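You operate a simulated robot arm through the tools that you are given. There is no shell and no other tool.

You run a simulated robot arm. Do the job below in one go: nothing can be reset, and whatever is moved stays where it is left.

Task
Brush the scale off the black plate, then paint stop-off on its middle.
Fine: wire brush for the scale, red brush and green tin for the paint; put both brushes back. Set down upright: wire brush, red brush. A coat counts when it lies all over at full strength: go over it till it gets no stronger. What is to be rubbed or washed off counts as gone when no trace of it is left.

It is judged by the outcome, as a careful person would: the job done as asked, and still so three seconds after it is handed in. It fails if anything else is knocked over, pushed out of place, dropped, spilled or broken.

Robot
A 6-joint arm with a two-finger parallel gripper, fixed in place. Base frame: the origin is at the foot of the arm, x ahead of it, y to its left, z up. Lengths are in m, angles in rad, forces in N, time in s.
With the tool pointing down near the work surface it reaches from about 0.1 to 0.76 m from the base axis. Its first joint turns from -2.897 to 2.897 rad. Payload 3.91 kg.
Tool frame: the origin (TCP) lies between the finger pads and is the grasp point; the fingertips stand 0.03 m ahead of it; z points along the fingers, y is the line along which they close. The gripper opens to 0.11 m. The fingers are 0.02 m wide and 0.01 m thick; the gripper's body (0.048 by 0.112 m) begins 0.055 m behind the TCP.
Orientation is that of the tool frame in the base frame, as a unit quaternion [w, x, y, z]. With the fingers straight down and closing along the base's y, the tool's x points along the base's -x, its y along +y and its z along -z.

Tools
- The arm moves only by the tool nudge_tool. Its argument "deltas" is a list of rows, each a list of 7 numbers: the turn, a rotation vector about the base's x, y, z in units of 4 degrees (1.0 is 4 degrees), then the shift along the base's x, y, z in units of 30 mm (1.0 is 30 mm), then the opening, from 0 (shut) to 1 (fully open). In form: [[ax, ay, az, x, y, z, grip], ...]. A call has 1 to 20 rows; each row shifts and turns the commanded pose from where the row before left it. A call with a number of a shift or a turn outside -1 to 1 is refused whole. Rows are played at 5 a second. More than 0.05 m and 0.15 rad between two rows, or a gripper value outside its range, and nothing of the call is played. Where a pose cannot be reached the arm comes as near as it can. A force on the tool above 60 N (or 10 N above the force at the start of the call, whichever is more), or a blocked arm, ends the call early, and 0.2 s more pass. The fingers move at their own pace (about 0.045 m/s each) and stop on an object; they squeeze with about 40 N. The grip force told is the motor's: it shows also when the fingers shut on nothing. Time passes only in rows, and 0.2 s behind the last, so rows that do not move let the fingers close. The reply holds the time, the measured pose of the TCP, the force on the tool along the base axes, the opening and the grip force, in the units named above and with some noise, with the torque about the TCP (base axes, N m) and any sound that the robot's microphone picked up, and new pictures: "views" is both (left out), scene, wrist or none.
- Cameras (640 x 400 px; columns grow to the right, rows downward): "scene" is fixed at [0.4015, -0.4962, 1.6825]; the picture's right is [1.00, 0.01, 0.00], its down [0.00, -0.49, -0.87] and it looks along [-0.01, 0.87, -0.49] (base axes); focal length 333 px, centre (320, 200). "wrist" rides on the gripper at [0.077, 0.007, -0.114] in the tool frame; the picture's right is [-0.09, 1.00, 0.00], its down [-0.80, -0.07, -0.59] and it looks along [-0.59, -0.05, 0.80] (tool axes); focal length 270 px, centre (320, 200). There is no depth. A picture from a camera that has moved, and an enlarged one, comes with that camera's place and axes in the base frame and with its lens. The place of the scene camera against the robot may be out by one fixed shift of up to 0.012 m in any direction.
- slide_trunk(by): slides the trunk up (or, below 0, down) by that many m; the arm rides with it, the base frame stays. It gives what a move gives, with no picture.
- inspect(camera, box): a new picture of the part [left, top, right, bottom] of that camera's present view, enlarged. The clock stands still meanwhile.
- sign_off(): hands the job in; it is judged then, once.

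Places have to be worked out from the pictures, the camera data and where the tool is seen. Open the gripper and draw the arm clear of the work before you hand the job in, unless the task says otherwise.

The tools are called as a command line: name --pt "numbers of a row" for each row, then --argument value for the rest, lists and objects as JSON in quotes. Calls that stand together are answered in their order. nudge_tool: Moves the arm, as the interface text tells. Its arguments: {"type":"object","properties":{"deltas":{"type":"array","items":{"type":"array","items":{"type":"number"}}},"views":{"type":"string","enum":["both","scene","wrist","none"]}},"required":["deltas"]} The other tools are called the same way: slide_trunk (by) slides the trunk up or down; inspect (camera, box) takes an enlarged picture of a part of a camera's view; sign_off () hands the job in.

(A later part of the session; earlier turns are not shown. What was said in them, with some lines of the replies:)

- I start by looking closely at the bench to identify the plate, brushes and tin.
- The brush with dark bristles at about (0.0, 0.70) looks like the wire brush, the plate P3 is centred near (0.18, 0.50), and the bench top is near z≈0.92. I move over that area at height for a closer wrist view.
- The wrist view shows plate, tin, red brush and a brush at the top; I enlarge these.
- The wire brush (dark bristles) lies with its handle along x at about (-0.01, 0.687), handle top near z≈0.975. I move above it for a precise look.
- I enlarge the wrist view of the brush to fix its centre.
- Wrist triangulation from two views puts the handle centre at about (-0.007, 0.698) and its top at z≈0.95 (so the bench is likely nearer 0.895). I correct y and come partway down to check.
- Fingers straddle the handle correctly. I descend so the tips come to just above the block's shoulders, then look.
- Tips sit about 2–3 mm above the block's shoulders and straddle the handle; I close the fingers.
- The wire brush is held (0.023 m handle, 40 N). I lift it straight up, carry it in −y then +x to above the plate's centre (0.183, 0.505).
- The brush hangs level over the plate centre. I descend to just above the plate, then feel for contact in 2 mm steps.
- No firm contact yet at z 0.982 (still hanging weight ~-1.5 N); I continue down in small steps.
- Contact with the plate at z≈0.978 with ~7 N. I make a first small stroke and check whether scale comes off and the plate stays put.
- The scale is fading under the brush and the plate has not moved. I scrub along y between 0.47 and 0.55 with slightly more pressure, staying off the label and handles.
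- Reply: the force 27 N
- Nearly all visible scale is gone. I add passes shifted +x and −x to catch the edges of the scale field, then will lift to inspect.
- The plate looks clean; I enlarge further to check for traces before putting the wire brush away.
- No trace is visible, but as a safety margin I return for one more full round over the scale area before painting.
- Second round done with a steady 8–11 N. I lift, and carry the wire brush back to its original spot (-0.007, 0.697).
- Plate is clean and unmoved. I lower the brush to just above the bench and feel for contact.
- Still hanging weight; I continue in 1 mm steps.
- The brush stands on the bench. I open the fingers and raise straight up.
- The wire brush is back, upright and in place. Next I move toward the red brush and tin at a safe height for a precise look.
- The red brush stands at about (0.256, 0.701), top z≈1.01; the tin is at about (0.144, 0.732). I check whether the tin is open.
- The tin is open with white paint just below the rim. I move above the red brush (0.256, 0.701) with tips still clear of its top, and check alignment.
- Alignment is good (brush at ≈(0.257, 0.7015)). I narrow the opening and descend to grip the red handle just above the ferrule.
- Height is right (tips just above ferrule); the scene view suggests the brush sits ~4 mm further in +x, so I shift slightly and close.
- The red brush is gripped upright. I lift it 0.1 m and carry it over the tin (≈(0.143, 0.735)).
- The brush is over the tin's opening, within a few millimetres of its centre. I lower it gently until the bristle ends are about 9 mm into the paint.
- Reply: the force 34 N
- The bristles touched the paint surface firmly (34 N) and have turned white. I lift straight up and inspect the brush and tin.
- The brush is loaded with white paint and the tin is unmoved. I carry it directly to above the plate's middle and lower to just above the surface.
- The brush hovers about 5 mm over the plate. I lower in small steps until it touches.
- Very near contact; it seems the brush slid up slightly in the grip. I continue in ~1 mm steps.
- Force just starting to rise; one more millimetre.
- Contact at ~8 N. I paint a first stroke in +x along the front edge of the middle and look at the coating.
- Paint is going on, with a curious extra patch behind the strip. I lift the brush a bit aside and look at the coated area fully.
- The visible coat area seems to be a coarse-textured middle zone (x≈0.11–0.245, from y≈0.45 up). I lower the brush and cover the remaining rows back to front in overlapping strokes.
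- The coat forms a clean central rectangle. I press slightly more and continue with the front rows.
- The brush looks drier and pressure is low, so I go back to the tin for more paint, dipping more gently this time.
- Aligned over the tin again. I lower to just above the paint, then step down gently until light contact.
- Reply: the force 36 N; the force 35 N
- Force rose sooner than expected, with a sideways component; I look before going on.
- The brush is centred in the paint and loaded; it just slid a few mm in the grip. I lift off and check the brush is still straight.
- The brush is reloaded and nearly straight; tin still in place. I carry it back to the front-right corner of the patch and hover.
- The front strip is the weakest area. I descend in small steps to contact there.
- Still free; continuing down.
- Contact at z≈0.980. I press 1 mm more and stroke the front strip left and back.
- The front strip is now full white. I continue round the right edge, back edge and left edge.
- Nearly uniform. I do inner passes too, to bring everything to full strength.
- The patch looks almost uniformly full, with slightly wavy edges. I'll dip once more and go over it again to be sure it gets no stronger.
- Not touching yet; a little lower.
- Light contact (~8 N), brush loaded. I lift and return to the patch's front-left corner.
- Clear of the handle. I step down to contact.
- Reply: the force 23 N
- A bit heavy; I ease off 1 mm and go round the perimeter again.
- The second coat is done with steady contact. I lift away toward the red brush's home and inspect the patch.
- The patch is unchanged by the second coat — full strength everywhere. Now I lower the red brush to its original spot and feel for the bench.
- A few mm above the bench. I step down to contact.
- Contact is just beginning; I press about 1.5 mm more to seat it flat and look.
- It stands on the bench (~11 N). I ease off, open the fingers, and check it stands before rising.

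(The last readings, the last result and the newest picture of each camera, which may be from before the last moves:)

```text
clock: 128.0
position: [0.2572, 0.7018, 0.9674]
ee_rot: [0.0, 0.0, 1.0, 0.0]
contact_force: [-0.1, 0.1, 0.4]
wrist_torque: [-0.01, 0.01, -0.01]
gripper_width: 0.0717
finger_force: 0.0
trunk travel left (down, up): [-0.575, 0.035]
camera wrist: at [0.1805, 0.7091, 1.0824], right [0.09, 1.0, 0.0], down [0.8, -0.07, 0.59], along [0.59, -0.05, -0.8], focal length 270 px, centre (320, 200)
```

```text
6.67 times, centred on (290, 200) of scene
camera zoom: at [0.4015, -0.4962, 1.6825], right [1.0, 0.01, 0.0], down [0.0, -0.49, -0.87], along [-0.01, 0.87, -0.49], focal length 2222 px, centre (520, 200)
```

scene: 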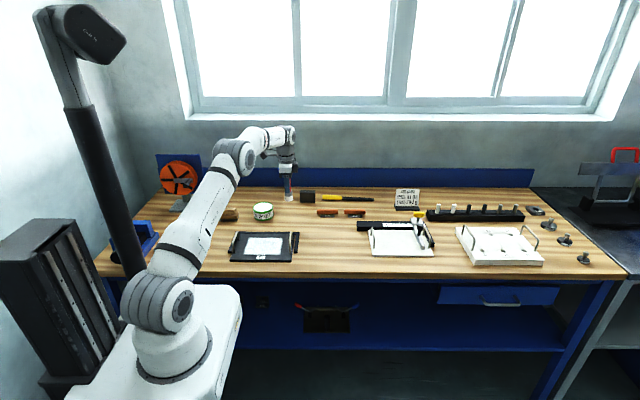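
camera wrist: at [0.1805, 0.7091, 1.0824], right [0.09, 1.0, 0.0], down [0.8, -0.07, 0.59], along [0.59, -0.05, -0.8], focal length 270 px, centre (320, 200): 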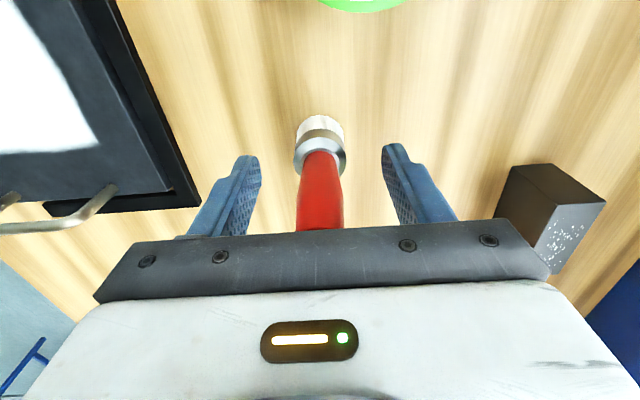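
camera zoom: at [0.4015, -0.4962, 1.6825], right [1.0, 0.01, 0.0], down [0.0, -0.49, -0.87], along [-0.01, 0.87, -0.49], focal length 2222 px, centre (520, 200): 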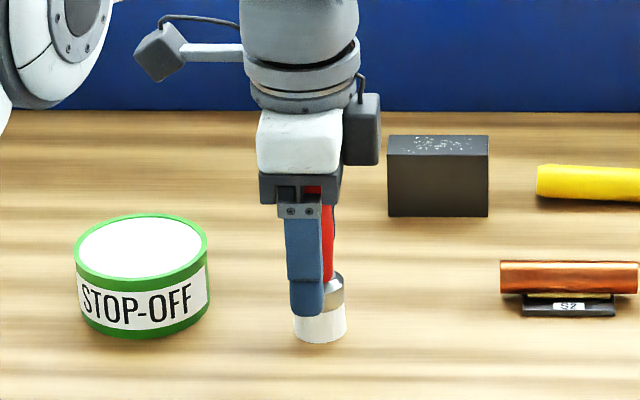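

The brush stands free and upright. I raise straight up well above it, then withdraw the arm clear toward the base side.

nudge_tool --pt "0 0 0 0 0 0.5 0.65" --pt "0 0 0 0 0 0.8 0.65" --pt "0 0 0 0 0 0.8 0.65" --pt "0 0 0 0 0 0.8 0.65" --pt "0 0 0 0 0 0.8 0.65" --pt "0 0 0 0 0 0.8 0.65" --pt "0 0 0 0 0 0.8 0.65" --pt "0 0 0 -0.3 -0.7 0.6 0.8" --pt "0 0 0 -0.3 -0.8 0.6 1" --pt "0 0 0 -0.3 -0.8 0.6 1" --pt "0 0 0 -0.3 -0.8 0.6 1" --pt "0 0 0 -0.3 -0.8 0.6 1" --pt "0 0 0 -0.3 -0.8 0.6 1" --pt "0 0 0 -0.3 -0.8 0.4 1" --pt "0 0 0 -0.3 -0.8 0.3 1" --pt "0 0 0 -0.3 -0.8 0 1" --pt "0 0 0 -0.3 -0.8 0 1" --pt "0 0 0 -0.3 -0.8 0 1" --pt "0 0 0 0 0 0 1"

inspect --camera "scene" --box '[200, 180, 320, 270]'

inspect --camera "wrist" --box '[300, 0, 640, 220]'

```text
clock: 132.0
position: [0.1589, 0.4401, 1.2558]
ee_rot: [0.0, -0.001, 1.0, 0.0]
contact_force: [-0.3, 0.6, -1.6]
wrist_torque: [0.01, 0.0, 0.0]
gripper_width: 0.11
finger_force: 0.2
trunk travel left (down, up): [-0.575, 0.035]
camera wrist: at [0.0813, 0.4481, 1.3706], right [0.09, 1.0, 0.0], down [0.8, -0.07, 0.59], along [0.59, -0.05, -0.8], focal length 270 px, centre (320, 200)
```

scene: 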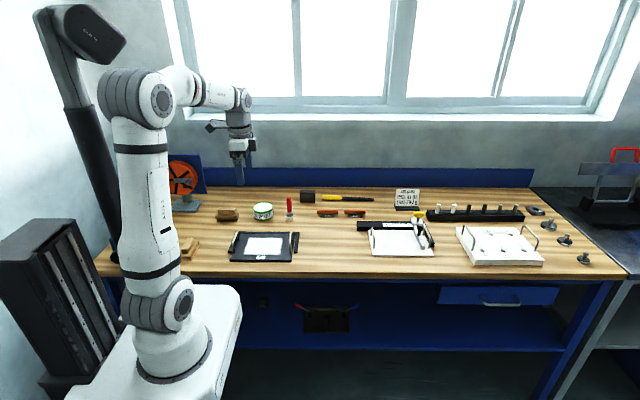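
wrist: 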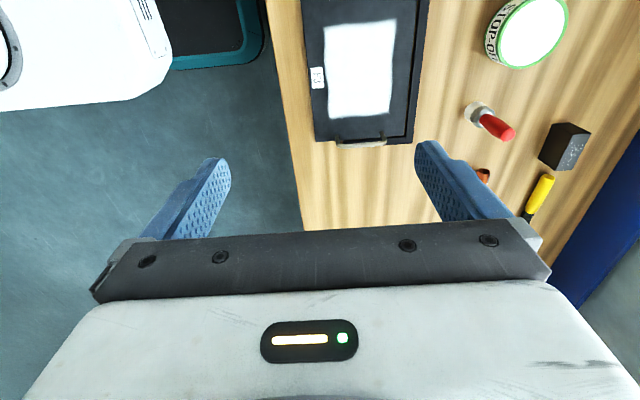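

```text
4.44 times, centred on (260, 225) of scene
camera zoom: at [0.4015, -0.4962, 1.6825], right [1.0, 0.01, 0.0], down [0.0, -0.49, -0.87], along [-0.01, 0.87, -0.49], focal length 1482 px, centre (587, 89)
```

zoom: 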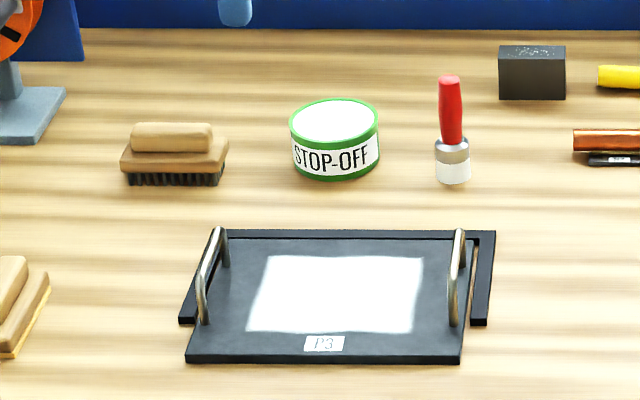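

```text
1.82 times, centred on (470, 110) of wrist
camera zoom: at [0.0813, 0.4481, 1.3706], right [0.09, 1.0, 0.0], down [0.8, -0.07, 0.59], along [0.59, -0.05, -0.8], focal length 491 px, centre (47, 364)
```

zoom: 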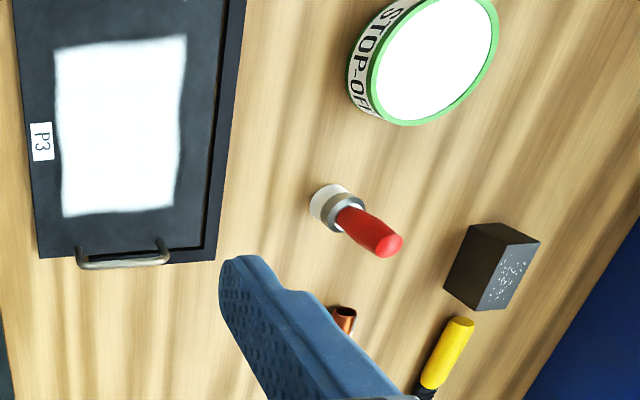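

The scale is gone, the middle carries an even white coat that did not change on the second pass, both brushes stand upright in their places, and the tin and plate have not moved. The gripper is open and clear, so I hand the job in.

sign_off

```text
The job is handed in.
```

The job is done and handed in: the black plate's scale is brushed off and its middle is painted with stop-off.

- **Scale:** I saw no trace left when I enlarged the picture after the first round. I then brushed the area once more to be safe.
- **Paint:** The white coat covers a rectangle of about 0.13 by 0.10 m in the middle, clear of the label and handles. I loaded the brush three times. The coat looked the same before and after the last load, so I took it as full strength.
- **Brushes:** Both are back where they started, standing upright. The red brush still has paint on its bristles.
- **Everything else:** The plate and tin did not visibly move, and I saw no drips. The first two dips pressed on the tin harder than I meant to, about 34 N. The brush slipped a few millimetres in the grip, with no visible harm to the tin.
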